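You operate a simulated robot arm through the tools that you are given. There is no shell and no other tool. Be economical: measure what you need, move in short steps, check, and stop when the job is done.

The job below is to be done with a simulated robot arm. You get a single attempt, and the scene is never put back.

TASK
Polish the tarnish off the gold coaster.
Fine: use the pad with polish from the teal tin, lay the lid on the wide sideboard top meanwhile, put the pad back and the lid on; leave the other coaster alone. Set down upright: polishing pad. What is to be rubbed or washed off counts as gone when no trace of it is left.

Only the result counts: the job must be done as asked and must still hold three seconds after the hand-in. Knocking over, shifting, dropping, spilling or breaking anything else fails it. A push-on lid holds only when it is set on centred and level and pressed home; a screw cap is set on level and turned clockwise until tight.

THE ROBOT
A 6-joint arm with a two-finger parallel gripper, fixed in place. Base frame: the origin is at the foot of the arm, x ahead of it, y to its left, z up; the work surface is at about z = 0.7. Readings come in m, rad, newtons and seconds.
With the tool pointing down near the work surface it reaches from about 0.24 to 0.66 m from the base axis. Its first joint turns from -1.152 to 1.152 rad. Payload 2.9 kg.
The tool frame sits at the grasp point between the pads (the TCP): z along the fingers, y along the line on which they close. The tips reach 0.03 m beyond it. Largest opening 0.11 m; finger width 0.02, thickness 0.01; the body of the gripper, 0.048 by 0.112 m, starts 0.055 m behind the TCP.
Orientation is that of the tool frame in the base frame, as a unit quaternion [x, y, z, w]. With the fingers straight down and closing along the base's y, the tool's x points along the base's -x, its y along +y and its z along -z.

THE INTERFACE
- The arm moves only by the tool drive_tool. Its argument "motion" is a list of rows, each a list of 2 entries, a list of its own where there are three numbers: the shift along the base's x, y, z in units of 250 mm (1.0 is 250 mm), then the turn, a rotation vector about the base's x, y, z in units of 120 degrees (1.0 is 120 degrees). In form: [[[x, y, z], [wx, wy, wz]], ...]. A call has 1 to 10 rows; each row is the pose to reach, as a shift and turn from the pose commanded when the call began. "fingers" is the finger opening in m, from 0 to 0.11, set as the call begins (left out, the last holds). A call with a number of a shift or a turn outside -1 to 1 is refused whole. A row lasts 0.2 s, in which the tool goes at most 0.05 m and 0.15 rad; a call with a longer step from one row to the next is refused whole, and so is a gripper value outside its range. A pose out of reach is approached as far as the arm can. The call stops where the force on the tool passes 40 N (or 10 N more than at its start, if that is more) or the arm is blocked; 0.2 s more then pass. The fingers move at their own pace (about 0.108 m/s each) and stop on an object; they squeeze with about 23 N. The grip force told is the motor's: it shows also when the fingers shut on nothing. Time passes only in rows, and 0.2 s behind the last, so rows that repeat a pose let the fingers close. It gives the time, the measured TCP pose, the force on the tool (base axes), the opening and the grip force at its end, in the units of the frame above (readings bear some noise), with the torque about the TCP (base axes, N m) and any sound that the robot's microphone picked up.
- Cameras (640 x 400 px; columns grow to the right, rows downward): "scene" is fixed at [0.0561, 0.4161, 1.3927]; the picture's right is [-0.91, -0.41, 0.00], its down [-0.20, 0.45, -0.87] and it looks along [0.35, -0.79, -0.49] (base axes); focal length 335 px, centre (320, 200). "wrist" rides on the gripper at [0.072, 0.017, -0.103] in the tool frame; the picture's right is [-0.23, 0.97, 0.00], its down [-0.76, -0.18, -0.62] and it looks along [-0.61, -0.14, 0.78] (tool axes); focal length 222 px, centre (320, 200). There is no depth. A picture from a camera that has moved, and an enlarged one, comes with that camera's place and axes in the base frame and with its lens.
- get_image(camera): a new picture of that camera. The clock stands still meanwhile.
- zoom(camera, box): a new picture of the part [left, top, right, bottom] of that camera's present view, enlarged. The clock stands still meanwhile.
- sign_off(): hands the job in; it is judged then, once.

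Work in short steps. Places have to be worked out from the pictures, the camera data and where the tool is seen: move nearer, look again, correct. Check each grasp and each placing, and mend what went wrong. You have 120 turns and 68 pictures in all, those below and enlarged ones among them. Open the gripper and draw the arm clear of the work before you hand the job in, unless the task says otherwise; then end with one line.

The tools are called as name(argument=value, ...) on one line, values as JSON. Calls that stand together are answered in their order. drive_tool: Moves the arm, as the interface text tells. Its arguments: {"type":"object","properties":{"motion":{"type":"array","items":{"type":"array"}},"fingers":{"type":"number"}},"required":["motion"]} The other tools are called the same way: get_image (camera) takes a picture; zoom (camera, box) takes an enlarged picture of a part of a camera's view; sign_off () hands the job in.

At the start:

```text
clock: 0.0
position: [0.3477, -0.2516, 1.0609]
tcp_rot: [0.0, 1.0, 0.0, 0.0]
wrist_force: [-0.5, -0.1, 0.2]
moment: [0.02, -0.01, 0.02]
width: 0.1099
grip_force: 0.0
```

scene: 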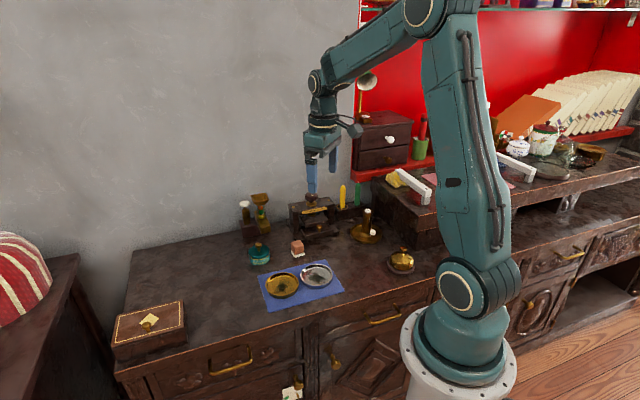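
wrist: 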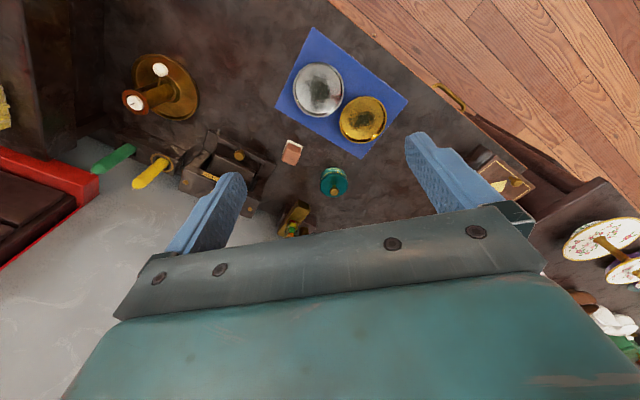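

I'll look closely at the coasters, tin and pad from both cameras to pin down positions before moving.

zoom(camera="scene", box=[220, 180, 380, 320])

zoom(camera="wrist", box=[240, 20, 440, 240])

```text
2.86 times, centred on (300, 250) of scene
camera zoom: at [0.0561, 0.4161, 1.3927], right [-0.91, -0.41, 0.0], down [-0.2, 0.45, -0.87], along [0.35, -0.79, -0.49], focal length 956 px, centre (377, 57)
```

zoom: 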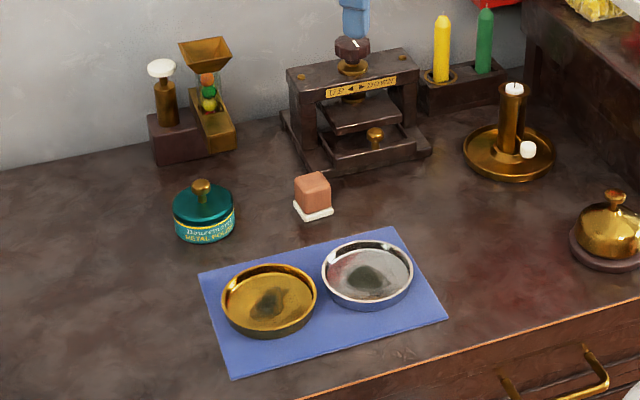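

```text
1.82 times, centred on (340, 130) of wrist
camera zoom: at [0.2746, -0.2345, 1.1627], right [0.23, 0.97, 0.0], down [0.76, -0.18, 0.62], along [0.61, -0.14, -0.78], focal length 404 px, centre (284, 327)
```

zoom: 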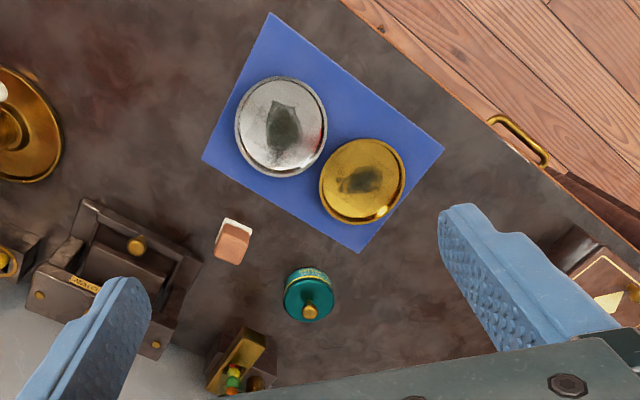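

Estimates: tin knob ≈(0.575,-0.272,0.755), pad ≈(0.462,-0.333), gold coaster ≈(0.45,-0.20). I'll lower for a closer look at tin and pad.

drive_tool(motion=[[[0.04, 0, -0.18], [0, 0, 0]], [[0.08, 0, -0.36], [0, 0, 0]], [[0.12, -0.02, -0.54], [0, 0, 0]], [[0.16, -0.03, -0.72], [0, 0, 0]], [[0.16, -0.03, -0.72], [0, 0, 0]]])

get_image(camera="wrist")

```text
clock: 1.2
position: [0.3867, -0.2574, 0.8796]
tcp_rot: [0.0, 1.0, 0.0, 0.0]
wrist_force: [0.2, 0.3, 0.4]
moment: [0.0, 0.01, 0.03]
width: 0.11
grip_force: 0.0
```

```text
63 pictures are left
camera wrist: at [0.3145, -0.2409, 0.9828], right [0.23, 0.97, 0.0], down [0.76, -0.18, 0.62], along [0.61, -0.14, -0.78], focal length 222 px, centre (320, 200)
```

wrist: 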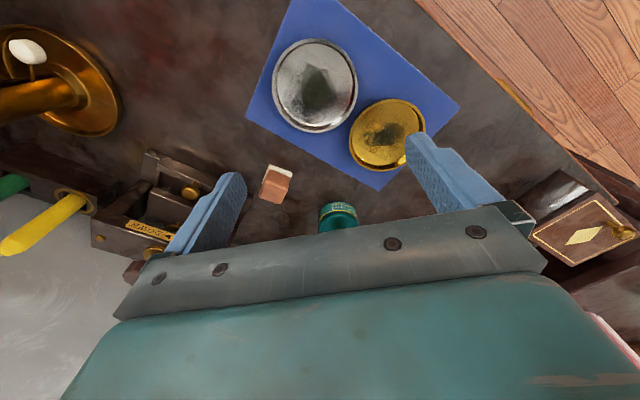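

The tool body hides what lies beyond the TCP, so I need finer detail on pad and coasters from here via zoom.

zoom(camera="wrist", box=[240, 30, 440, 240])

```text
1.90 times, centred on (340, 135) of wrist
camera zoom: at [0.3145, -0.2409, 0.9828], right [0.23, 0.97, 0.0], down [0.76, -0.18, 0.62], along [0.61, -0.14, -0.78], focal length 423 px, centre (282, 324)
```

zoom: 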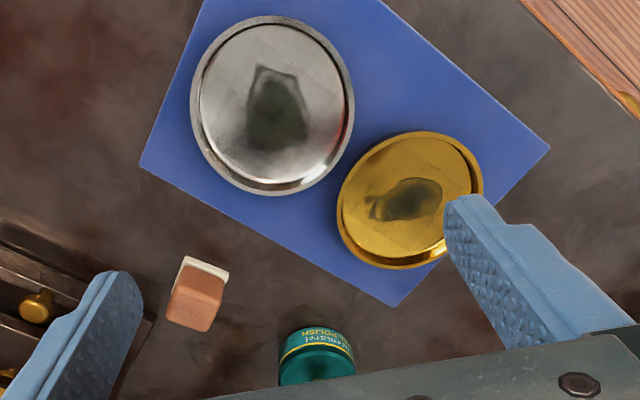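

Pad centre ≈(0.476,-0.345), felt ~36 mm square, edges turned about -33°; tin ≈(0.577,-0.269). I move above the tin to fix the knob.

drive_tool(motion=[[[0.15, -0.01, 0], [0, 0, 0]], [[0.3, -0.02, 0], [0, 0, 0]], [[0.45, -0.03, 0], [0, 0, 0]], [[0.6, -0.04, 0], [0, 0, 0]], [[0.75, -0.05, -0.04], [0, 0, 0]], [[0.75, -0.05, -0.08], [0, 0, 0]]], fingers=0.05)

get_image(camera="wrist")

zoom(camera="scene", box=[220, 180, 340, 280])

```text
clock: 2.6
position: [0.5749, -0.2719, 0.8614]
tcp_rot: [0.0, 1.0, 0.001, 0.0]
wrist_force: [-1.0, 0.1, -0.3]
moment: [0.06, -0.05, -0.03]
width: 0.0499
grip_force: 0.0
```

```text
61 pictures are left
camera wrist: at [0.5028, -0.2541, 0.963], right [0.23, 0.97, 0.0], down [0.76, -0.18, 0.62], along [0.61, -0.14, -0.78], focal length 222 px, centre (320, 200)
```

wrist: 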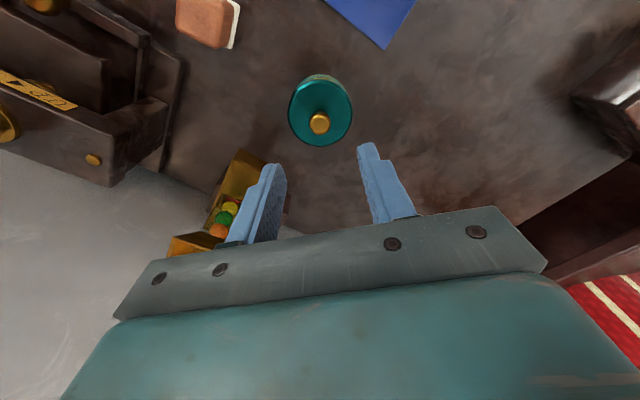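

```text
4.00 times, centred on (280, 230) of scene
camera zoom: at [0.0562, 0.4161, 1.3927], right [-0.91, -0.41, 0.0], down [-0.2, 0.45, -0.87], along [0.35, -0.79, -0.49], focal length 1339 px, centre (480, 80)
```

zoom: 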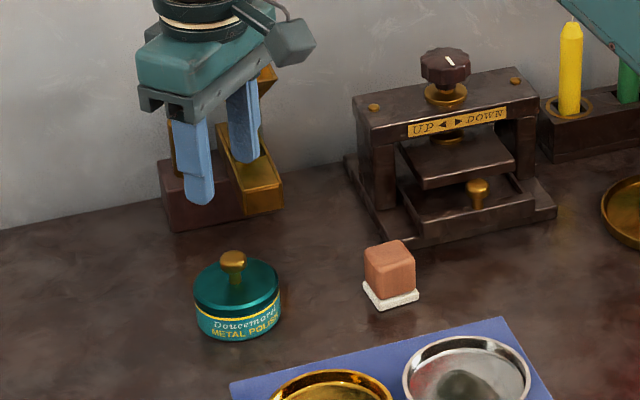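

Knob at ≈(0.573,-0.270), top z≈0.757, lid top ≈0.737. I descend with fingertips just above the lid and close on the knob.

drive_tool(motion=[[[-0.006, 0.006, -0.15], [0, 0, 0]], [[-0.006, 0.006, -0.29], [0, 0, 0]], [[-0.006, 0.006, -0.355], [0, 0, 0]], [[-0.006, 0.006, -0.355], [0, 0, 0]]], fingers=0.045)

zoom(camera="scene", box=[220, 180, 340, 280])

zoom(camera="wrist", box=[240, 80, 400, 240])

```text
clock: 3.6
position: [0.5735, -0.2702, 0.7724]
tcp_rot: [0.001, 1.0, 0.001, -0.001]
wrist_force: [-0.7, -0.2, 0.1]
moment: [-0.04, 0.03, -0.01]
width: 0.0447
grip_force: 0.0
```

```text
4.00 times, centred on (280, 230) of scene
camera zoom: at [0.0561, 0.4161, 1.3927], right [-0.91, -0.41, 0.0], down [-0.2, 0.45, -0.87], along [0.35, -0.79, -0.49], focal length 1339 px, centre (480, 80)
```

zoom: 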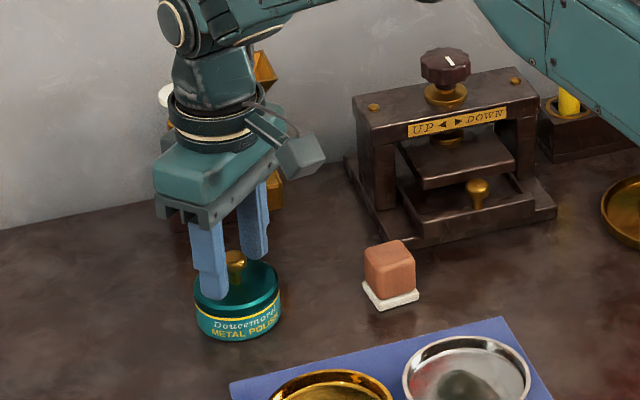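

```text
2.50 times, centred on (320, 160) of wrist
camera zoom: at [0.501, -0.2532, 0.8741], right [0.23, 0.97, 0.0], down [0.76, -0.18, 0.62], along [0.61, -0.14, -0.78], focal length 555 px, centre (320, 300)
```

zoom: 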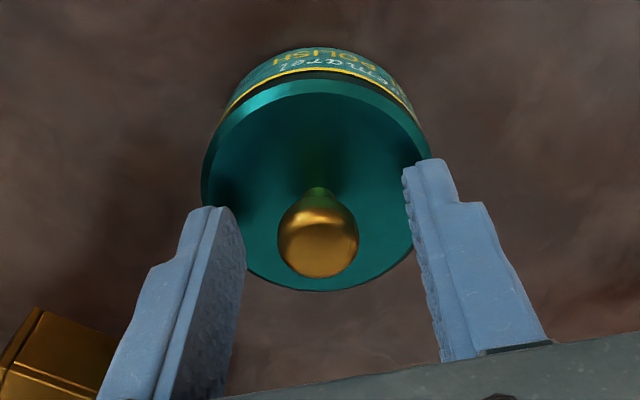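

The knob lies between the fingers, centred. Close.

drive_tool(motion=[[[0.008, 0, -0.006], [0, 0, 0]], [[0.008, 0, -0.006], [0, 0, 0]], [[0.008, 0, -0.006], [0, 0, 0]]], fingers=0)

```text
clock: 4.4
position: [0.5742, -0.2705, 0.7721]
tcp_rot: [0.001, 1.0, 0.001, 0.0]
wrist_force: [-9.6, -3.1, 14.6]
moment: [-0.09, 0.36, 0.03]
width: 0.019
grip_force: 23.3
```

Gripped the knob (19 mm). Now pull the lid up gently.

drive_tool(motion=[[[-0.004, 0, 0.02], [0, 0, 0]], [[-0.004, 0, 0.06], [0, 0, 0]], [[-0.004, 0, 0.12], [0, 0, 0]], [[-0.004, 0, 0.2], [0, 0, 0]]])

zoom(camera="scene", box=[220, 180, 340, 280])

```text
clock: 5.4
position: [0.5737, -0.27, 0.8205]
tcp_rot: [0.0, 1.0, 0.0, 0.0]
wrist_force: [-0.2, 0.6, -0.5]
moment: [-0.02, -0.01, 0.01]
width: 0.0192
grip_force: 23.0
heard: snap
```

```text
4.00 times, centred on (280, 230) of scene
camera zoom: at [0.0561, 0.4161, 1.3927], right [-0.91, -0.41, 0.0], down [-0.2, 0.45, -0.87], along [0.35, -0.79, -0.49], focal length 1339 px, centre (480, 80)
```

zoom: 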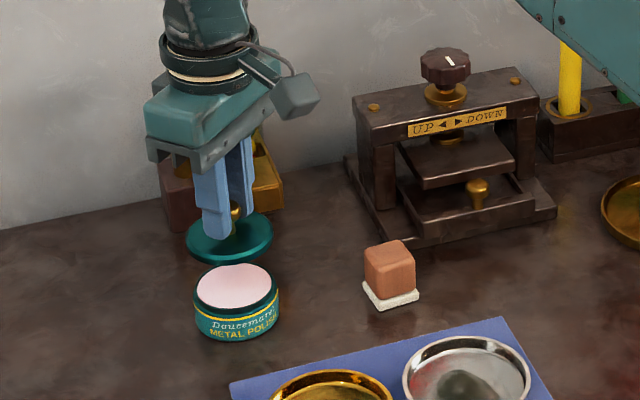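

Lid came off with a snap; polish is visible. I carry the lid to clear sideboard at ≈(0.57,-0.13).

drive_tool(motion=[[[0, 0.15, 0.04], [0, 0, 0]], [[0, 0.3, 0.04], [0, 0, 0]], [[-0.01, 0.45, 0.04], [0, 0, 0]], [[-0.015, 0.56, 0.0], [0, 0, 0]], [[-0.015, 0.56, -0.12], [0, 0, 0]], [[-0.015, 0.56, -0.22], [0, 0, 0]], [[-0.015, 0.56, -0.22], [0, 0, 0]]])

zoom(camera="scene", box=[180, 190, 340, 310])

```text
clock: 7.0
position: [0.5697, -0.1295, 0.764]
tcp_rot: [0.0, 1.0, 0.0, 0.0]
wrist_force: [-0.3, -0.1, -0.1]
moment: [0.01, 0.04, 0.02]
width: 0.0193
grip_force: 23.3
```

```text
3.33 times, centred on (260, 250) of scene
camera zoom: at [0.0561, 0.4161, 1.3927], right [-0.91, -0.41, 0.0], down [-0.2, 0.45, -0.87], along [0.35, -0.79, -0.49], focal length 1116 px, centre (520, 33)
```

zoom: 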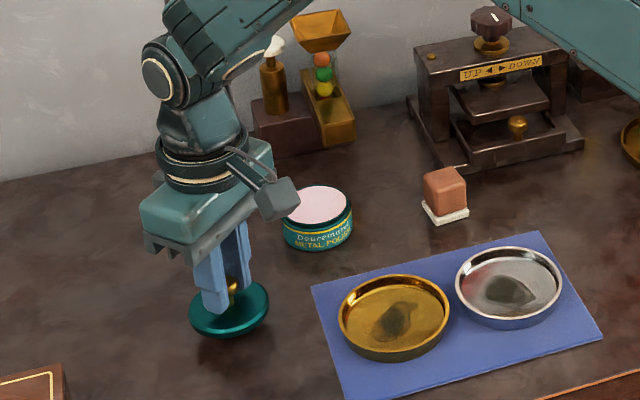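

Clear spot. Lower in small steps toward contact.

drive_tool(motion=[[[0, 0, -0.02], [0, 0, 0]], [[0, 0, -0.036], [0, 0, 0]], [[0, 0, -0.048], [0, 0, 0]], [[0, 0, -0.056], [0, 0, 0]]])

```text
clock: 8.0
position: [0.5694, -0.13, 0.7511]
tcp_rot: [0.0, 1.0, 0.0, 0.0]
wrist_force: [0.2, -0.2, 0.2]
moment: [-0.01, 0.01, 0.0]
width: 0.0189
grip_force: 22.9
```

No contact yet; continue in 2 mm steps.

drive_tool(motion=[[[0, 0, -0.008], [0, 0, 0]], [[0, 0, -0.016], [0, 0, 0]], [[0, 0, -0.024], [0, 0, 0]]])

```text
clock: 8.8
position: [0.5707, -0.1301, 0.7448]
tcp_rot: [0.0, 1.0, 0.0, 0.0]
wrist_force: [0.1, -0.9, -0.5]
moment: [-0.03, 0.0, -0.01]
width: 0.0192
grip_force: 23.2
```

drive_tool(motion=[[[0, 0, -0.006], [0, 0, 0]], [[0, 0, -0.012], [0, 0, 0]], [[0, 0, -0.018], [0, 0, 0]]])

zoom(camera="scene", box=[200, 230, 290, 290])

```text
clock: 9.6
position: [0.5697, -0.1299, 0.7414]
tcp_rot: [0.0, 1.0, 0.0, 0.0]
wrist_force: [-0.2, 0.1, -0.5]
moment: [-0.02, 0.0, -0.02]
width: 0.0191
grip_force: 23.2
```

```text
6.67 times, centred on (245, 260) of scene
camera zoom: at [0.0562, 0.4161, 1.3927], right [-0.91, -0.41, 0.0], down [-0.2, 0.45, -0.87], along [0.35, -0.79, -0.49], focal length 2231 px, centre (820, -200)
```

zoom: 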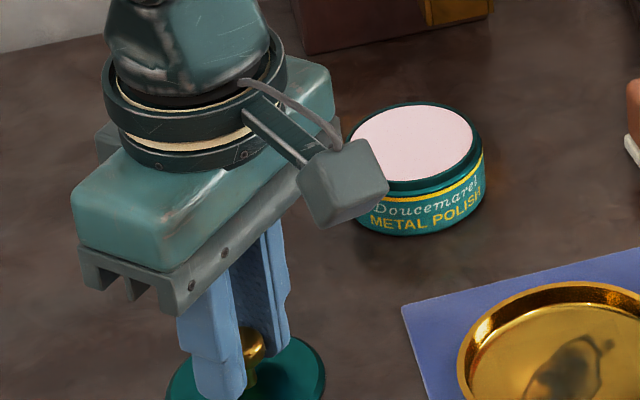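

Still free; continue down 1 mm at a time.

drive_tool(motion=[[[0, 0, -0.004], [0, 0, 0]], [[0, 0, -0.008], [0, 0, 0]], [[0, 0, -0.012], [0, 0, 0]], [[0, 0, -0.016], [0, 0, 0]]])

zoom(camera="scene", box=[200, 250, 290, 310])

```text
clock: 10.6
position: [0.5699, -0.1308, 0.7374]
tcp_rot: [0.0, 1.0, -0.001, 0.002]
wrist_force: [-7.3, -0.6, 22.8]
moment: [0.01, 0.15, 0.0]
width: 0.0189
grip_force: 22.6
```

```text
6.67 times, centred on (245, 280) of scene
camera zoom: at [0.0556, 0.4162, 1.3927], right [-0.91, -0.41, 0.0], down [-0.2, 0.45, -0.87], along [0.35, -0.79, -0.49], focal length 2231 px, centre (820, -333)
```

zoom: 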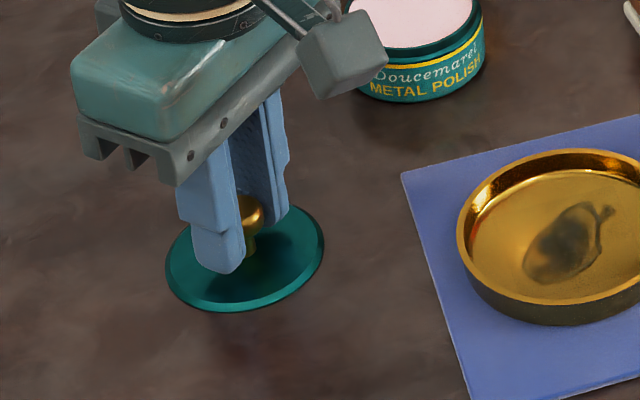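

Lid rests on the sideboard (22 N at z≈0.738). Release and rise, then look.

drive_tool(motion=[[[0, 0, 0.006], [0, 0, 0]], [[0, 0, 0.006], [0, 0, 0]], [[0, 0, 0.006], [0, 0, 0]]], fingers=0.045)

drive_tool(motion=[[[0, 0, 0.1], [0, 0, 0]], [[0, 0, 0.25], [0, 0, 0]], [[0, 0, 0.4], [0, 0, 0]], [[0, 0, 0.5], [0, 0, 0]]])

get_image(camera="wrist")

```text
clock: 11.4
position: [0.5696, -0.1302, 0.7377]
tcp_rot: [-0.001, 1.0, 0.0, -0.001]
wrist_force: [0.1, 0.7, 0.7]
moment: [-0.04, -0.02, -0.04]
width: 0.0449
grip_force: 0.1
```

```text
clock: 12.4
position: [0.5705, -0.1296, 0.8621]
tcp_rot: [0.0, 1.0, 0.0, 0.0]
wrist_force: [0.4, -0.3, -0.2]
moment: [0.04, -0.03, -0.02]
width: 0.0452
grip_force: 0.1
```

```text
53 pictures are left
camera wrist: at [0.4978, -0.1131, 0.9655], right [0.23, 0.97, 0.0], down [0.76, -0.18, 0.62], along [0.61, -0.14, -0.78], focal length 222 px, centre (320, 200)
```

wrist: 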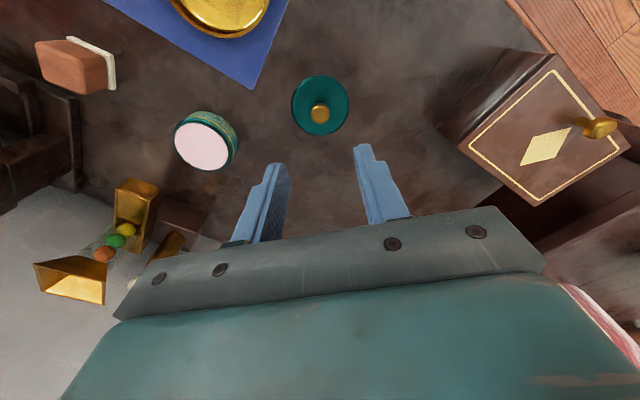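

Lid lies flat. Now move above the pad, turning the gripper -33° to match its faces.

drive_tool(motion=[[[-0.06, -0.14, 0.04], [0, 0, -0.045]], [[-0.12, -0.28, 0.04], [0, 0, -0.09]], [[-0.18, -0.42, 0.04], [0, 0, -0.14]], [[-0.25, -0.57, 0.04], [0, 0, -0.19]], [[-0.32, -0.72, 0.02], [0, 0, -0.24]], [[-0.378, -0.86, 0], [0, 0, -0.279]], [[-0.378, -0.86, 0], [0, 0, -0.279]]], fingers=0.07)

get_image(camera="wrist")

zoom(camera="scene", box=[260, 190, 350, 260])

```text
clock: 14.0
position: [0.4767, -0.3451, 0.8632]
tcp_rot: [0.288, 0.958, 0.0, -0.001]
wrist_force: [-0.4, -0.7, 0.4]
moment: [-0.01, 0.02, 0.01]
width: 0.0702
grip_force: 0.0
```

```text
52 pictures are left
camera wrist: at [0.4255, -0.2906, 0.9653], right [0.73, 0.69, 0.0], down [0.54, -0.57, 0.62], along [0.43, -0.45, -0.78], focal length 222 px, centre (320, 200)
```

wrist: 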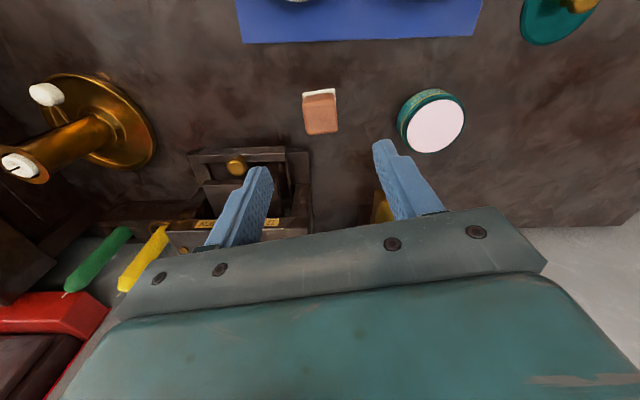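

```text
5.71 times, centred on (305, 225) of scene
camera zoom: at [0.0562, 0.4161, 1.3927], right [-0.91, -0.41, 0.0], down [-0.2, 0.45, -0.87], along [0.35, -0.79, -0.49], focal length 1912 px, centre (406, 57)
```

zoom: 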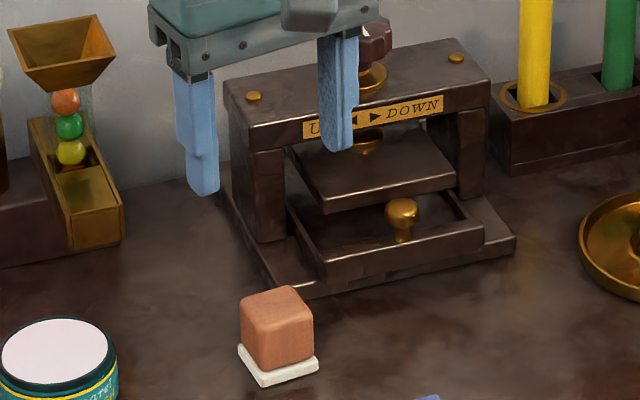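

zoom(camera="wrist", box=[280, 70, 360, 150])

```text
5.00 times, centred on (320, 110) of wrist
camera zoom: at [0.4255, -0.2906, 0.9653], right [0.73, 0.69, 0.0], down [0.54, -0.57, 0.62], along [0.43, -0.45, -0.78], focal length 1111 px, centre (320, 650)
```

zoom: 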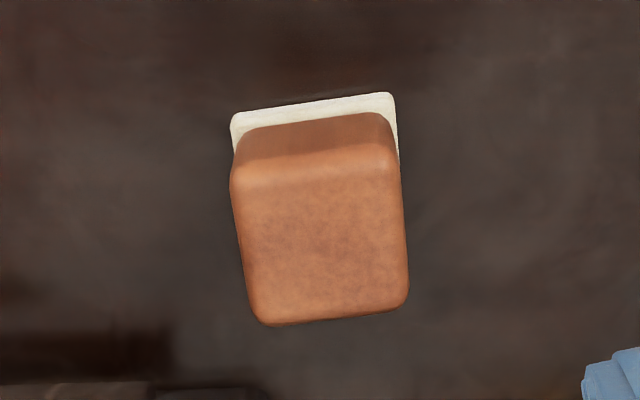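

Pad top centre ≈(0.475,-0.343), top z≈0.74, turned about 4–5° further. Adjust and descend around it.

drive_tool(motion=[[[-0.007, 0.008, -0.15], [0, 0, -0.035]], [[-0.007, 0.008, -0.3], [0, 0, -0.035]], [[-0.007, 0.008, -0.38], [0, 0, -0.035]], [[-0.007, 0.008, -0.38], [0, 0, -0.035]]])

get_image(camera="wrist")

```text
clock: 15.0
position: [0.4735, -0.3427, 0.7672]
tcp_rot: [0.323, 0.946, 0.0, 0.0]
wrist_force: [0.8, 0.7, 0.4]
moment: [-0.01, 0.02, 0.01]
width: 0.0702
grip_force: 0.0
```

```text
49 pictures are left
camera wrist: at [0.4275, -0.2853, 0.8699], right [0.78, 0.63, 0.0], down [0.49, -0.61, 0.62], along [0.39, -0.48, -0.78], focal length 222 px, centre (320, 200)
```

wrist: 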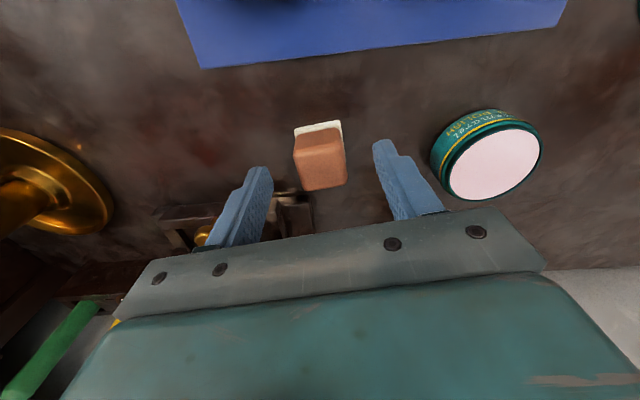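

Pad sits between the fingers. Descend to grip height and close.

drive_tool(motion=[[[0, 0.006, -0.05], [0, 0, 0]], [[0, 0.006, -0.085], [0, 0, 0]], [[0, 0.006, -0.085], [0, 0, 0]]])

drive_tool(motion=[[[0, 0, 0], [0, 0, 0]], [[0, 0, 0], [0, 0, 0]], [[0, 0, 0], [0, 0, 0]]], fingers=0)

zoom(camera="scene", box=[260, 190, 350, 260])

```text
clock: 15.8
position: [0.4739, -0.3406, 0.7471]
tcp_rot: [0.323, 0.946, 0.001, -0.001]
wrist_force: [0.0, 0.5, 0.1]
moment: [-0.01, 0.04, 0.02]
width: 0.0698
grip_force: 0.0
```

```text
clock: 16.6
position: [0.4744, -0.3416, 0.7464]
tcp_rot: [0.323, 0.947, 0.0, 0.001]
wrist_force: [1.0, 0.0, -0.5]
moment: [0.0, 0.0, -0.01]
width: 0.033
grip_force: 23.2
```

```text
5.71 times, centred on (305, 225) of scene
camera zoom: at [0.0561, 0.4161, 1.3927], right [-0.91, -0.41, 0.0], down [-0.2, 0.45, -0.87], along [0.35, -0.79, -0.49], focal length 1912 px, centre (406, 57)
```

zoom: 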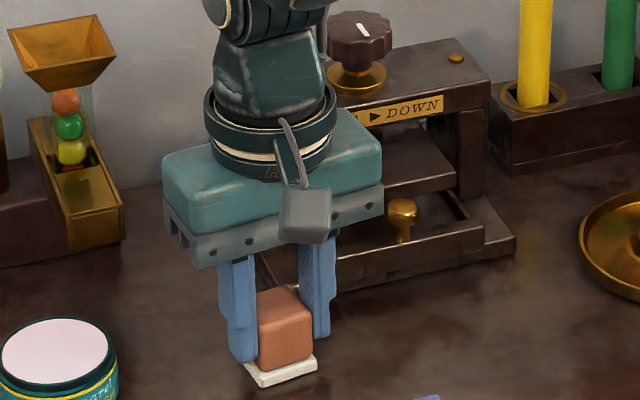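

Pad held (33 mm). Lift and carry over the open tin.

drive_tool(motion=[[[0, 0, 0.12], [0, 0, 0]], [[0, 0, 0.28], [0, 0, 0]], [[0.13, 0.095, 0.28], [0, 0, 0]], [[0.26, 0.19, 0.28], [0, 0, 0]], [[0.398, 0.285, 0.26], [0, 0, 0]], [[0.398, 0.285, 0.24], [0, 0, 0]]])

zoom(camera="wrist", box=[240, 80, 400, 240])

zoom(camera="scene", box=[220, 200, 310, 270])

```text
clock: 18.0
position: [0.5724, -0.2704, 0.8073]
tcp_rot: [0.322, 0.947, 0.001, -0.001]
wrist_force: [-0.6, 0.0, -0.2]
moment: [-0.03, 0.0, -0.01]
width: 0.0333
grip_force: 22.4
```

```text
2.50 times, centred on (320, 160) of wrist
camera zoom: at [0.5269, -0.2127, 0.9095], right [0.78, 0.63, 0.0], down [0.49, -0.61, 0.62], along [0.39, -0.48, -0.78], focal length 555 px, centre (320, 300)
```

zoom: 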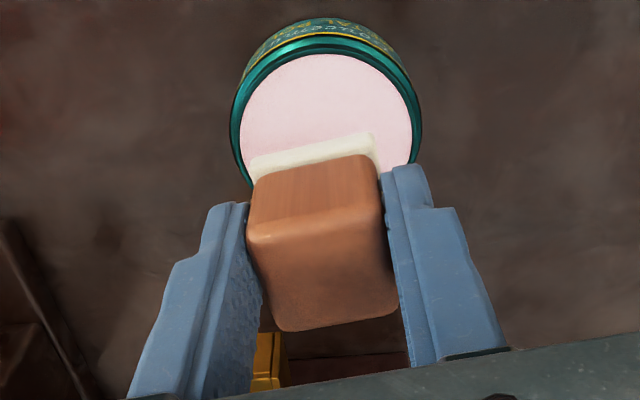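

```text
5.71 times, centred on (265, 235) of scene
camera zoom: at [0.0561, 0.4161, 1.3927], right [-0.91, -0.41, 0.0], down [-0.2, 0.45, -0.87], along [0.35, -0.79, -0.49], focal length 1912 px, centre (634, 0)
```

zoom: 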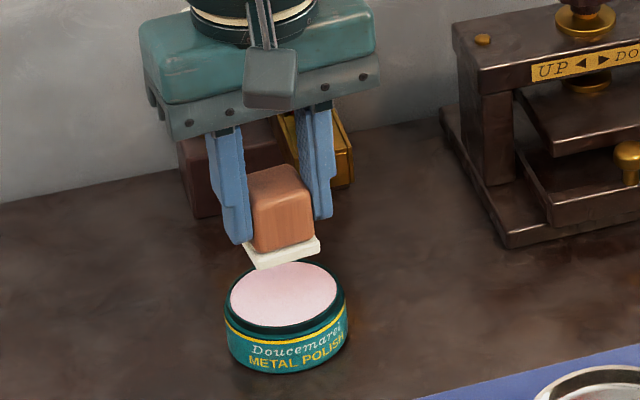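

Pad is over the polish disc (57 mm wide, room enough). Lower gently until light contact.

drive_tool(motion=[[[0.005, 0.005, -0.05], [0, 0, 0]], [[0.005, 0.005, -0.08], [0, 0, 0]], [[0.005, 0.005, -0.09], [0, 0, 0]], [[0.005, 0.005, -0.096], [0, 0, 0]], [[0.005, 0.005, -0.102], [0, 0, 0]]])

```text
clock: 19.2
position: [0.5742, -0.2698, 0.7814]
tcp_rot: [0.323, 0.946, 0.0, 0.001]
wrist_force: [-0.5, 0.2, -0.7]
moment: [0.03, -0.01, 0.0]
width: 0.0332
grip_force: 23.5
```

drive_tool(motion=[[[0, 0, -0.006], [0, 0, 0]], [[0, 0, -0.012], [0, 0, 0]], [[0, 0, -0.018], [0, 0, 0]]])

zoom(camera="scene", box=[235, 220, 295, 270])

```text
clock: 20.0
position: [0.5748, -0.2693, 0.7777]
tcp_rot: [0.324, 0.946, 0.0, 0.001]
wrist_force: [-1.3, 0.3, 4.8]
moment: [0.01, 0.1, -0.01]
width: 0.0332
grip_force: 22.8
```

```text
8.00 times, centred on (265, 245) of scene
camera zoom: at [0.056, 0.4162, 1.3927], right [-0.91, -0.41, 0.0], down [-0.2, 0.45, -0.87], along [0.35, -0.79, -0.49], focal length 2677 px, centre (760, -160)
```

zoom: 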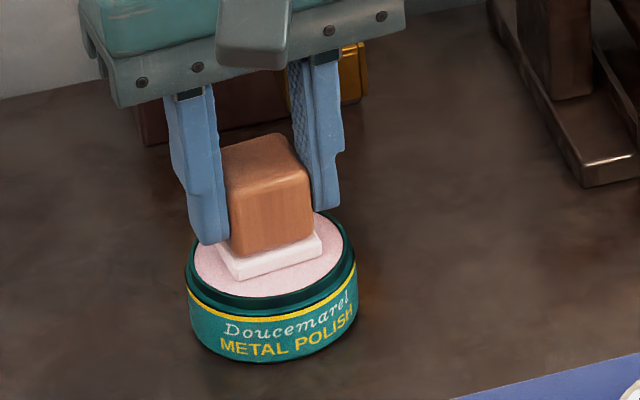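

Contact at ~5 N and the felt looks pink. Press 1 mm more briefly, then lift straight up and look.

drive_tool(motion=[[[-0.002, 0, -0.003], [0, 0, 0]], [[-0.002, 0, -0.003], [0, 0, 0]], [[-0.002, 0, 0.02], [0, 0, 0]], [[-0.002, 0, 0.12], [0, 0, 0]], [[-0.002, 0, 0.2], [0, 0, 0]]])

zoom(camera="scene", box=[230, 200, 330, 280])

```text
clock: 21.2
position: [0.5745, -0.2679, 0.8262]
tcp_rot: [0.323, 0.946, 0.001, -0.001]
wrist_force: [0.0, 1.1, -0.4]
moment: [0.03, -0.05, -0.02]
width: 0.0333
grip_force: 23.3
```

```text
5.00 times, centred on (280, 240) of scene
camera zoom: at [0.0561, 0.4161, 1.3927], right [-0.91, -0.41, 0.0], down [-0.2, 0.45, -0.87], along [0.35, -0.79, -0.49], focal length 1673 px, centre (520, 0)
```

zoom: 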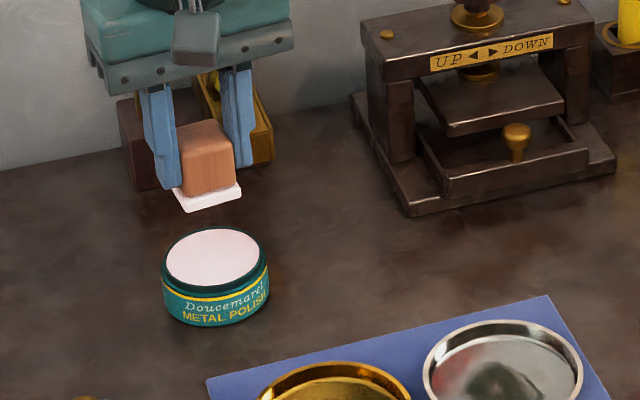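

Felt is loaded. Carry the pad above the gold coaster (≈(0.446,-0.190)).

drive_tool(motion=[[[-0.13, 0.08, 0], [0, 0, 0]], [[-0.26, 0.16, 0], [0, 0, 0]], [[-0.39, 0.24, 0], [0, 0, 0]], [[-0.514, 0.312, 0], [0, 0, 0]], [[-0.514, 0.312, -0.1], [0, 0, 0]], [[-0.514, 0.312, -0.2], [0, 0, 0]]])

get_image(camera="wrist")

zoom(camera="scene", box=[240, 230, 340, 310])

```text
clock: 22.6
position: [0.4447, -0.1916, 0.7758]
tcp_rot: [0.323, 0.946, -0.001, 0.0]
wrist_force: [-0.1, 0.7, -0.9]
moment: [0.0, 0.01, 0.02]
width: 0.0334
grip_force: 23.3
```

```text
43 pictures are left
camera wrist: at [0.3985, -0.133, 0.879], right [0.78, 0.63, 0.0], down [0.49, -0.61, 0.62], along [0.39, -0.48, -0.78], focal length 222 px, centre (320, 200)
```

wrist: 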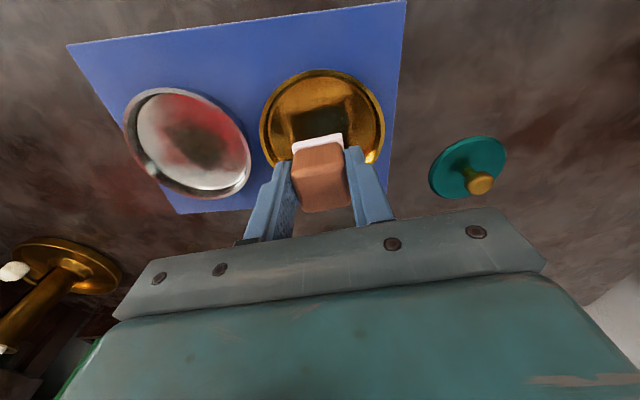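

```text
5.00 times, centred on (290, 270) of scene
camera zoom: at [0.0561, 0.4161, 1.3927], right [-0.91, -0.41, 0.0], down [-0.2, 0.45, -0.87], along [0.35, -0.79, -0.49], focal length 1673 px, centre (470, -150)
```

zoom: 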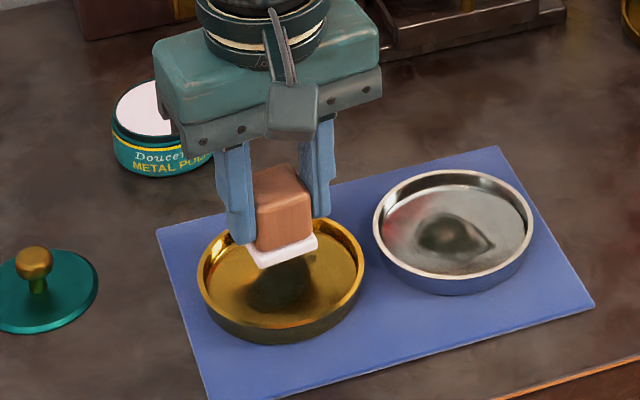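

Coaster centre refined to ≈(0.441,-0.185). Centre the pad and lower to light contact with the coaster floor.

drive_tool(motion=[[[-0.015, 0.026, 0], [0, 0, 0]], [[-0.015, 0.026, -0.06], [0, 0, 0]], [[-0.015, 0.026, -0.084], [0, 0, 0]], [[-0.015, 0.026, -0.09], [0, 0, 0]], [[-0.015, 0.026, -0.096], [0, 0, 0]]])

```text
clock: 23.8
position: [0.4424, -0.184, 0.7531]
tcp_rot: [0.322, 0.947, 0.001, 0.002]
wrist_force: [-3.0, 2.2, 18.2]
moment: [0.05, 0.03, -0.03]
width: 0.0335
grip_force: 23.2
```

Contact at 18 N; ease slightly and rub back and forth inside the dish.

drive_tool(motion=[[[0.0, 0.0, 0.002], [0, 0, 0]], [[0.03, 0.038, 0.002], [0, 0, 0]], [[-0.03, -0.038, 0.002], [0, 0, 0]], [[0.0, 0.0, 0.002], [0, 0, 0]], [[0.038, -0.03, 0.002], [0, 0, 0]], [[-0.038, 0.03, 0.002], [0, 0, 0]], [[0.0, 0.0, 0.002], [0, 0, 0]]])

```text
clock: 25.4
position: [0.4411, -0.1837, 0.7526]
tcp_rot: [0.322, 0.947, 0.001, -0.002]
wrist_force: [-3.4, 3.3, 12.6]
moment: [0.05, 0.01, 0.03]
width: 0.0332
grip_force: 23.2
```

drive_tool(motion=[[[0.034, 0.004, 0], [0, 0, 0]], [[0.0, 0.04, 0], [0, 0, 0]], [[-0.034, -0.004, 0], [0, 0, 0]], [[0.0, -0.04, 0], [0, 0, 0]], [[0.034, 0.004, 0], [0, 0, 0]], [[-0.034, -0.004, 0], [0, 0, 0]], [[0, 0.04, 0], [0, 0, 0]], [[0, -0.04, 0], [0, 0, 0]], [[0, 0, 0], [0, 0, 0]]])

drive_tool(motion=[[[0, 0, 0.1], [0, 0, 0]], [[-0.1, -0.1, 0.25], [0, 0, 0]], [[-0.25, -0.2, 0.4], [0, 0, 0]], [[-0.35, -0.2, 0.5], [0, 0, 0]]])

zoom(camera="scene", box=[240, 230, 340, 310])

```text
clock: 27.4
position: [0.4417, -0.1848, 0.7534]
tcp_rot: [0.324, 0.946, -0.001, 0.0]
wrist_force: [-0.3, 0.2, 0.1]
moment: [0.04, 0.0, -0.01]
width: 0.0333
grip_force: 22.7
```

```text
refused: row 2 steps farther than a row can; nothing moved
```

```text
5.00 times, centred on (290, 270) of scene
camera zoom: at [0.0562, 0.4161, 1.3927], right [-0.91, -0.41, 0.0], down [-0.2, 0.45, -0.87], along [0.35, -0.79, -0.49], focal length 1673 px, centre (470, -150)
```

zoom: 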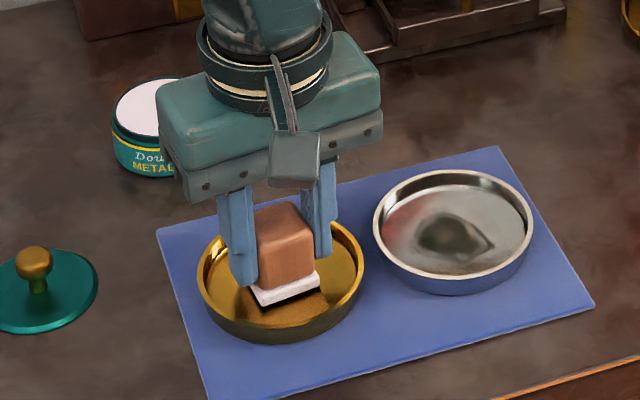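

The last force was ~0; lift straight up and inspect coaster and pad.

drive_tool(motion=[[[0, 0, 0.1], [0, 0, 0]], [[0, 0, 0.26], [0, 0, 0]], [[0, 0, 0.4], [0, 0, 0]]])

zoom(camera="scene", box=[240, 220, 340, 300])

zoom(camera="wrist", box=[230, 70, 410, 230])

```text
clock: 28.2
position: [0.4417, -0.183, 0.8544]
tcp_rot: [0.323, 0.946, -0.001, 0.0]
wrist_force: [-0.3, 0.2, 0.1]
moment: [0.0, -0.01, 0.02]
width: 0.0334
grip_force: 22.5
```

```text
5.00 times, centred on (290, 260) of scene
camera zoom: at [0.0561, 0.4161, 1.3927], right [-0.91, -0.41, 0.0], down [-0.2, 0.45, -0.87], along [0.35, -0.79, -0.49], focal length 1673 px, centre (470, -100)
```

zoom: 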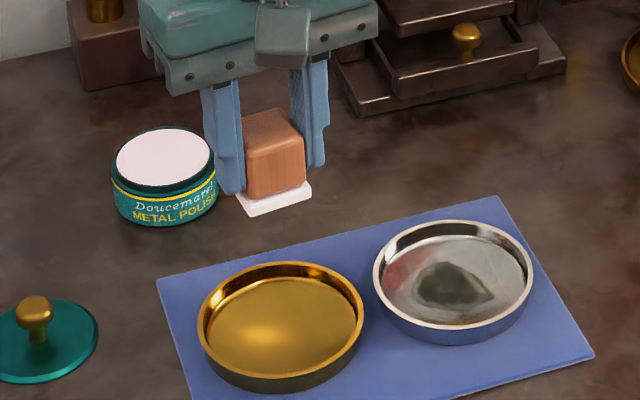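

```text
2.50 times, centred on (320, 150) of wrist
camera zoom: at [0.3947, -0.1256, 0.9567], right [0.78, 0.63, 0.0], down [0.49, -0.61, 0.62], along [0.39, -0.48, -0.78], focal length 555 px, centre (320, 325)
```

zoom: 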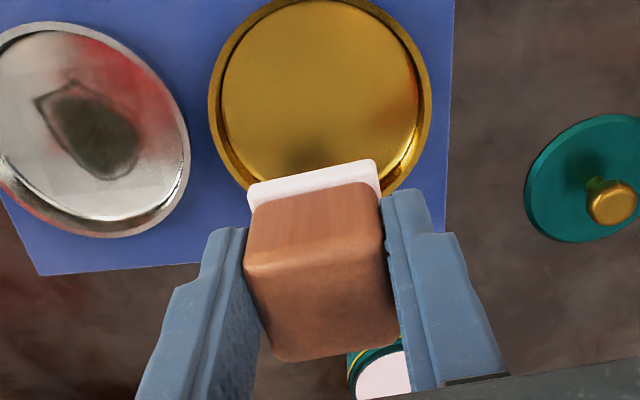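

Tarnish looks gone; zoom closer to check for faint traces.

zoom(camera="scene", box=[276, 268, 318, 302])

zoom(camera="scene", box=[262, 264, 306, 302])

```text
11.76 times, centred on (297, 285) of scene
camera zoom: at [0.0561, 0.4161, 1.3927], right [-0.91, -0.41, 0.0], down [-0.2, 0.45, -0.87], along [0.35, -0.79, -0.49], focal length 3937 px, centre (591, -800)
```

zoom: 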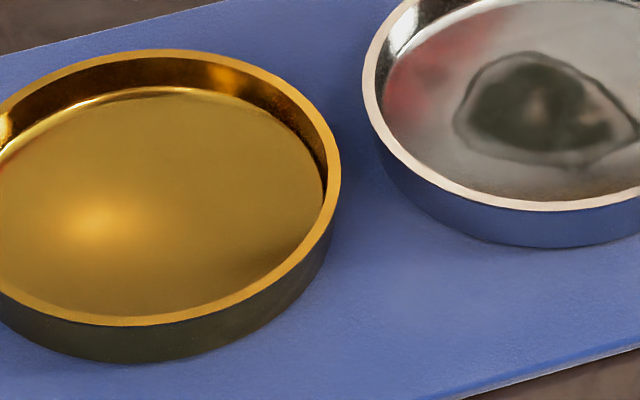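

```text
10.53 times, centred on (284, 283) of scene
camera zoom: at [0.0561, 0.4161, 1.3927], right [-0.91, -0.41, 0.0], down [-0.2, 0.45, -0.87], along [0.35, -0.79, -0.49], focal length 3523 px, centre (699, -674)
```

zoom: 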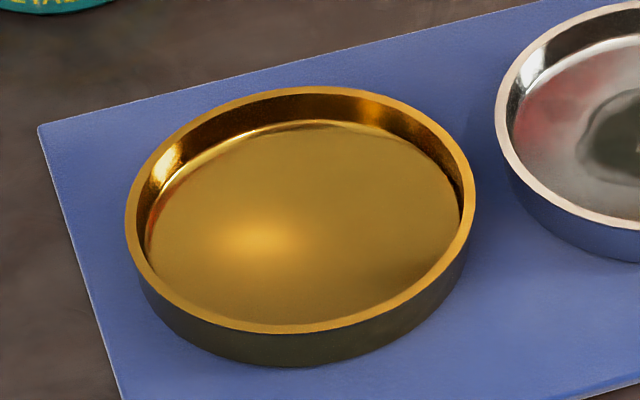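

Gold coaster is spotless, silver one untouched. Return the pad to its original place (0.474,-0.341).

drive_tool(motion=[[[0.033, -0.157, 0], [0, 0, 0]], [[0.066, -0.314, 0], [0, 0, 0]], [[0.098, -0.47, 0], [0, 0, 0]], [[0.131, -0.626, 0], [0, 0, 0]], [[0.131, -0.626, -0.15], [0, 0, 0]], [[0.131, -0.626, -0.3], [0, 0, 0]], [[0.131, -0.626, -0.4], [0, 0, 0]], [[0.131, -0.626, -0.412], [0, 0, 0]]])

zoom(camera="scene", box=[260, 190, 350, 260])

```text
clock: 30.0
position: [0.4752, -0.3413, 0.7505]
tcp_rot: [0.323, 0.946, -0.001, 0.0]
wrist_force: [0.3, 0.3, -0.8]
moment: [0.0, 0.02, 0.0]
width: 0.0332
grip_force: 23.2
```

```text
5.71 times, centred on (305, 225) of scene
camera zoom: at [0.0562, 0.4161, 1.3927], right [-0.91, -0.41, 0.0], down [-0.2, 0.45, -0.87], along [0.35, -0.79, -0.49], focal length 1912 px, centre (406, 57)
```

zoom: 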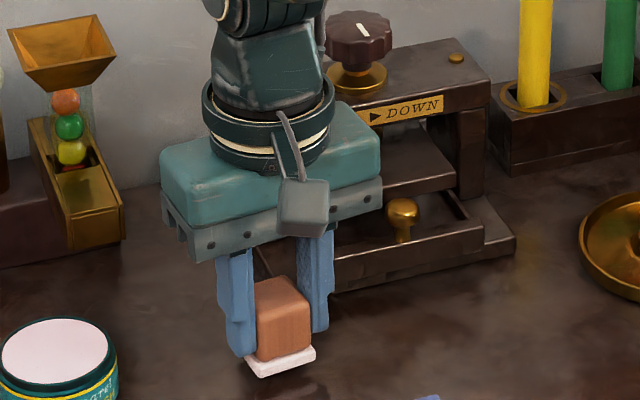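

drive_tool(motion=[[[-0.003, 0.002, -0.008], [0, 0, 0]], [[-0.003, 0.002, -0.012], [0, 0, 0]], [[-0.003, 0.002, -0.016], [0, 0, 0]], [[-0.003, 0.002, -0.02], [0, 0, 0]]])

```text
clock: 31.0
position: [0.4737, -0.3408, 0.7451]
tcp_rot: [0.322, 0.947, -0.001, 0.0]
wrist_force: [0.0, -0.6, -0.5]
moment: [-0.02, 0.03, -0.02]
width: 0.0333
grip_force: 23.6
```

Pad seems ~1 mm higher in the fingers than before; continue in sub-millimetre steps until contact.

drive_tool(motion=[[[0, 0, -0.003], [0, 0, 0]], [[0, 0, -0.006], [0, 0, 0]], [[0, 0, -0.009], [0, 0, 0]]])

```text
clock: 31.8
position: [0.473, -0.3401, 0.7443]
tcp_rot: [0.324, 0.946, -0.001, 0.0]
wrist_force: [-2.3, 1.4, 5.2]
moment: [0.04, 0.06, -0.01]
width: 0.0334
grip_force: 23.0
```

Contact at 5 N. Open and rise.

drive_tool(motion=[[[0, 0, 0], [0, 0, 0]], [[0, 0, 0], [0, 0, 0]], [[0, 0, 0], [0, 0, 0]]], fingers=0.07)

drive_tool(motion=[[[0, 0, 0.1], [0, 0, 0]], [[0, 0, 0.25], [0, 0, 0]], [[0, 0, 0.4], [0, 0, 0]], [[0, 0, 0.5], [0, 0, 0]]])

zoom(camera="scene", box=[200, 190, 350, 310])

```text
clock: 32.6
position: [0.4738, -0.34, 0.7438]
tcp_rot: [0.323, 0.946, 0.0, 0.0]
wrist_force: [0.0, -0.6, 0.4]
moment: [0.01, 0.0, -0.02]
width: 0.0697
grip_force: 0.0
```

```text
clock: 33.6
position: [0.4729, -0.3398, 0.8686]
tcp_rot: [0.324, 0.946, 0.0, 0.0]
wrist_force: [0.1, -1.5, 0.3]
moment: [0.02, 0.0, 0.0]
width: 0.0701
grip_force: 0.1
```

```text
3.33 times, centred on (275, 250) of scene
camera zoom: at [0.0561, 0.4161, 1.3927], right [-0.91, -0.41, 0.0], down [-0.2, 0.45, -0.87], along [0.35, -0.79, -0.49], focal length 1116 px, centre (470, 33)
```

zoom: 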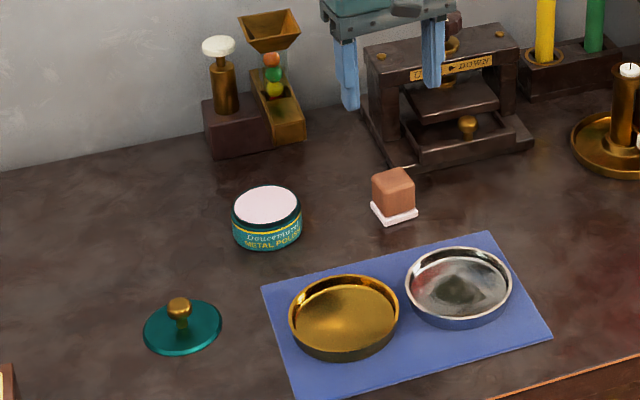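

Pad stands upright in its place. Turn back and go above the lid.

drive_tool(motion=[[[0.06, 0.14, 0], [0, 0, 0.053]], [[0.12, 0.28, 0], [0, 0, 0.106]], [[0.19, 0.42, 0], [0, 0, 0.159]], [[0.26, 0.56, 0], [0, 0, 0.212]], [[0.32, 0.7, 0], [0, 0, 0.265]], [[0.387, 0.84, 0], [0, 0, 0.314]], [[0.387, 0.84, -0.1], [0, 0, 0.314]], [[0.387, 0.84, -0.25], [0, 0, 0.314]], [[0.387, 0.84, -0.25], [0, 0, 0.314]]], fingers=0.045)

zoom(camera="wrist", box=[240, 80, 400, 240])

```text
clock: 35.6
position: [0.5714, -0.1315, 0.8053]
tcp_rot: [0.0, 1.0, 0.0, 0.0]
wrist_force: [0.1, -0.6, -0.3]
moment: [0.0, 0.0, -0.02]
width: 0.0453
grip_force: 0.0
```

```text
2.50 times, centred on (320, 160) of wrist
camera zoom: at [0.4989, -0.1136, 0.9081], right [0.23, 0.97, 0.0], down [0.76, -0.18, 0.62], along [0.61, -0.14, -0.78], focal length 555 px, centre (320, 300)
```

zoom: 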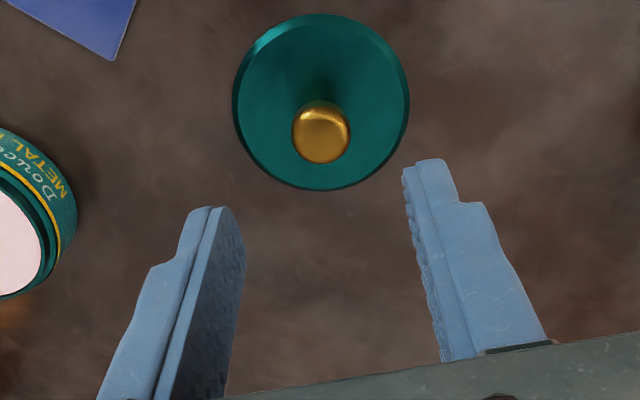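

Descend to the release pose (0.570,-0.130,0.738) and grip the knob again.

drive_tool(motion=[[[-0.006, 0.005, -0.15], [0, 0, 0]], [[-0.006, 0.005, -0.24], [0, 0, 0]], [[-0.006, 0.005, -0.266], [0, 0, 0]], [[-0.006, 0.005, -0.266], [0, 0, 0]]])

drive_tool(motion=[[[0, 0, 0], [0, 0, 0]], [[0, 0, 0], [0, 0, 0]], [[0, 0, 0], [0, 0, 0]]], fingers=0)

```text
clock: 36.6
position: [0.5689, -0.1298, 0.7388]
tcp_rot: [0.0, 1.0, 0.0, 0.0]
wrist_force: [-0.2, 0.8, -0.1]
moment: [0.0, 0.0, 0.03]
width: 0.0452
grip_force: 0.0
```

```text
clock: 37.4
position: [0.5696, -0.1297, 0.7387]
tcp_rot: [0.0, 1.0, 0.0, -0.001]
wrist_force: [0.2, -0.1, -1.0]
moment: [-0.01, -0.02, 0.05]
width: 0.0191
grip_force: 23.2
```

Lid gripped level. Lift and carry over the tin.

drive_tool(motion=[[[0, 0, 0.1], [0, 0, 0]], [[0, 0, 0.25], [0, 0, 0]], [[0, -0.05, 0.35], [0, 0, 0]], [[0.006, -0.2, 0.35], [0, 0, 0]], [[0.01, -0.35, 0.35], [0, 0, 0]], [[0.014, -0.5, 0.35], [0, 0, 0]], [[0.017, -0.561, 0.3], [0, 0, 0]], [[0.017, -0.561, 0.22], [0, 0, 0]], [[0.017, -0.561, 0.22], [0, 0, 0]]])

zoom(camera="wrist", box=[240, 80, 400, 240])

zoom(camera="scene", box=[235, 210, 295, 270])

```text
clock: 39.4
position: [0.5727, -0.27, 0.7938]
tcp_rot: [0.0, 1.0, 0.0, 0.0]
wrist_force: [0.4, 0.1, -0.4]
moment: [0.01, 0.0, 0.02]
width: 0.019
grip_force: 23.3
```

```text
2.50 times, centred on (320, 160) of wrist
camera zoom: at [0.5008, -0.2524, 0.8968], right [0.23, 0.97, 0.0], down [0.76, -0.18, 0.62], along [0.61, -0.14, -0.78], focal length 555 px, centre (320, 300)
```

zoom: 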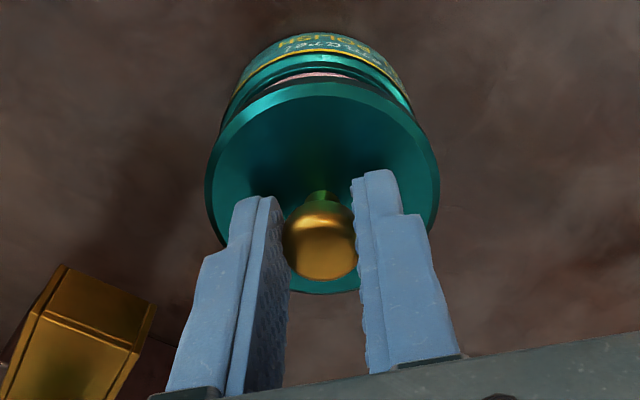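

```text
6.67 times, centred on (265, 240) of scene
camera zoom: at [0.0562, 0.4161, 1.3927], right [-0.91, -0.41, 0.0], down [-0.2, 0.45, -0.87], along [0.35, -0.79, -0.49], focal length 2231 px, centre (687, -67)
```

zoom: 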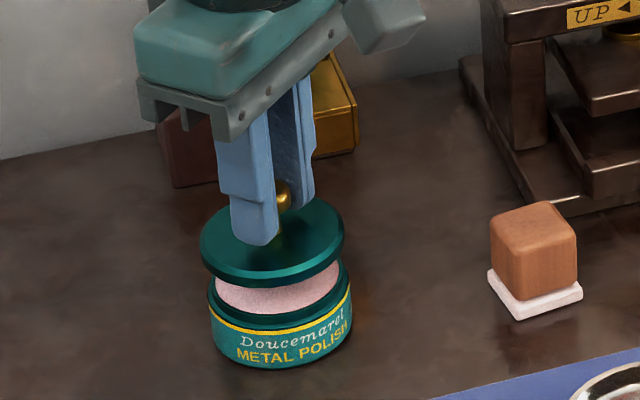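

Check the lid-to-tin alignment in finer detail.

zoom(camera="scene", box=[250, 234, 274, 268])

zoom(camera="wrist", box=[285, 85, 360, 160])

```text
11.76 times, centred on (262, 251) of scene
camera zoom: at [0.0562, 0.4161, 1.3927], right [-0.91, -0.41, 0.0], down [-0.2, 0.45, -0.87], along [0.35, -0.79, -0.49], focal length 3937 px, centre (1002, -400)
```

zoom: 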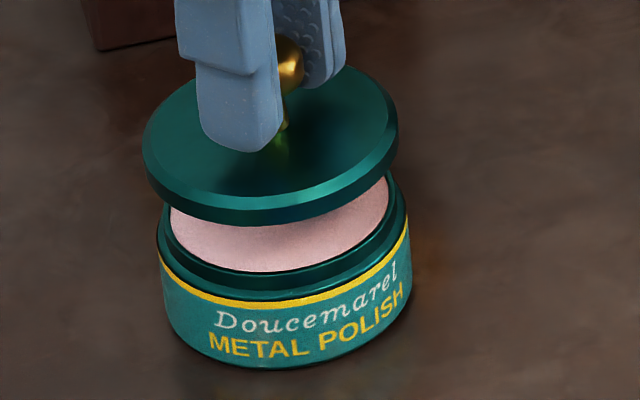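

```text
5.33 times, centred on (322, 122) of wrist
camera zoom: at [0.5008, -0.2524, 0.8968], right [0.23, 0.97, 0.0], down [0.76, -0.18, 0.62], along [0.61, -0.14, -0.78], focal length 1185 px, centre (307, 613)
```

zoom: 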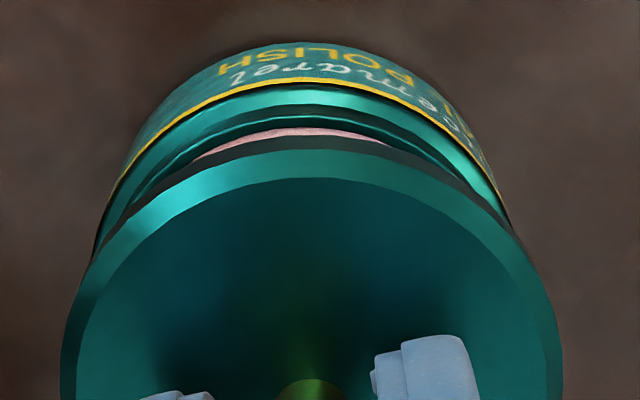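

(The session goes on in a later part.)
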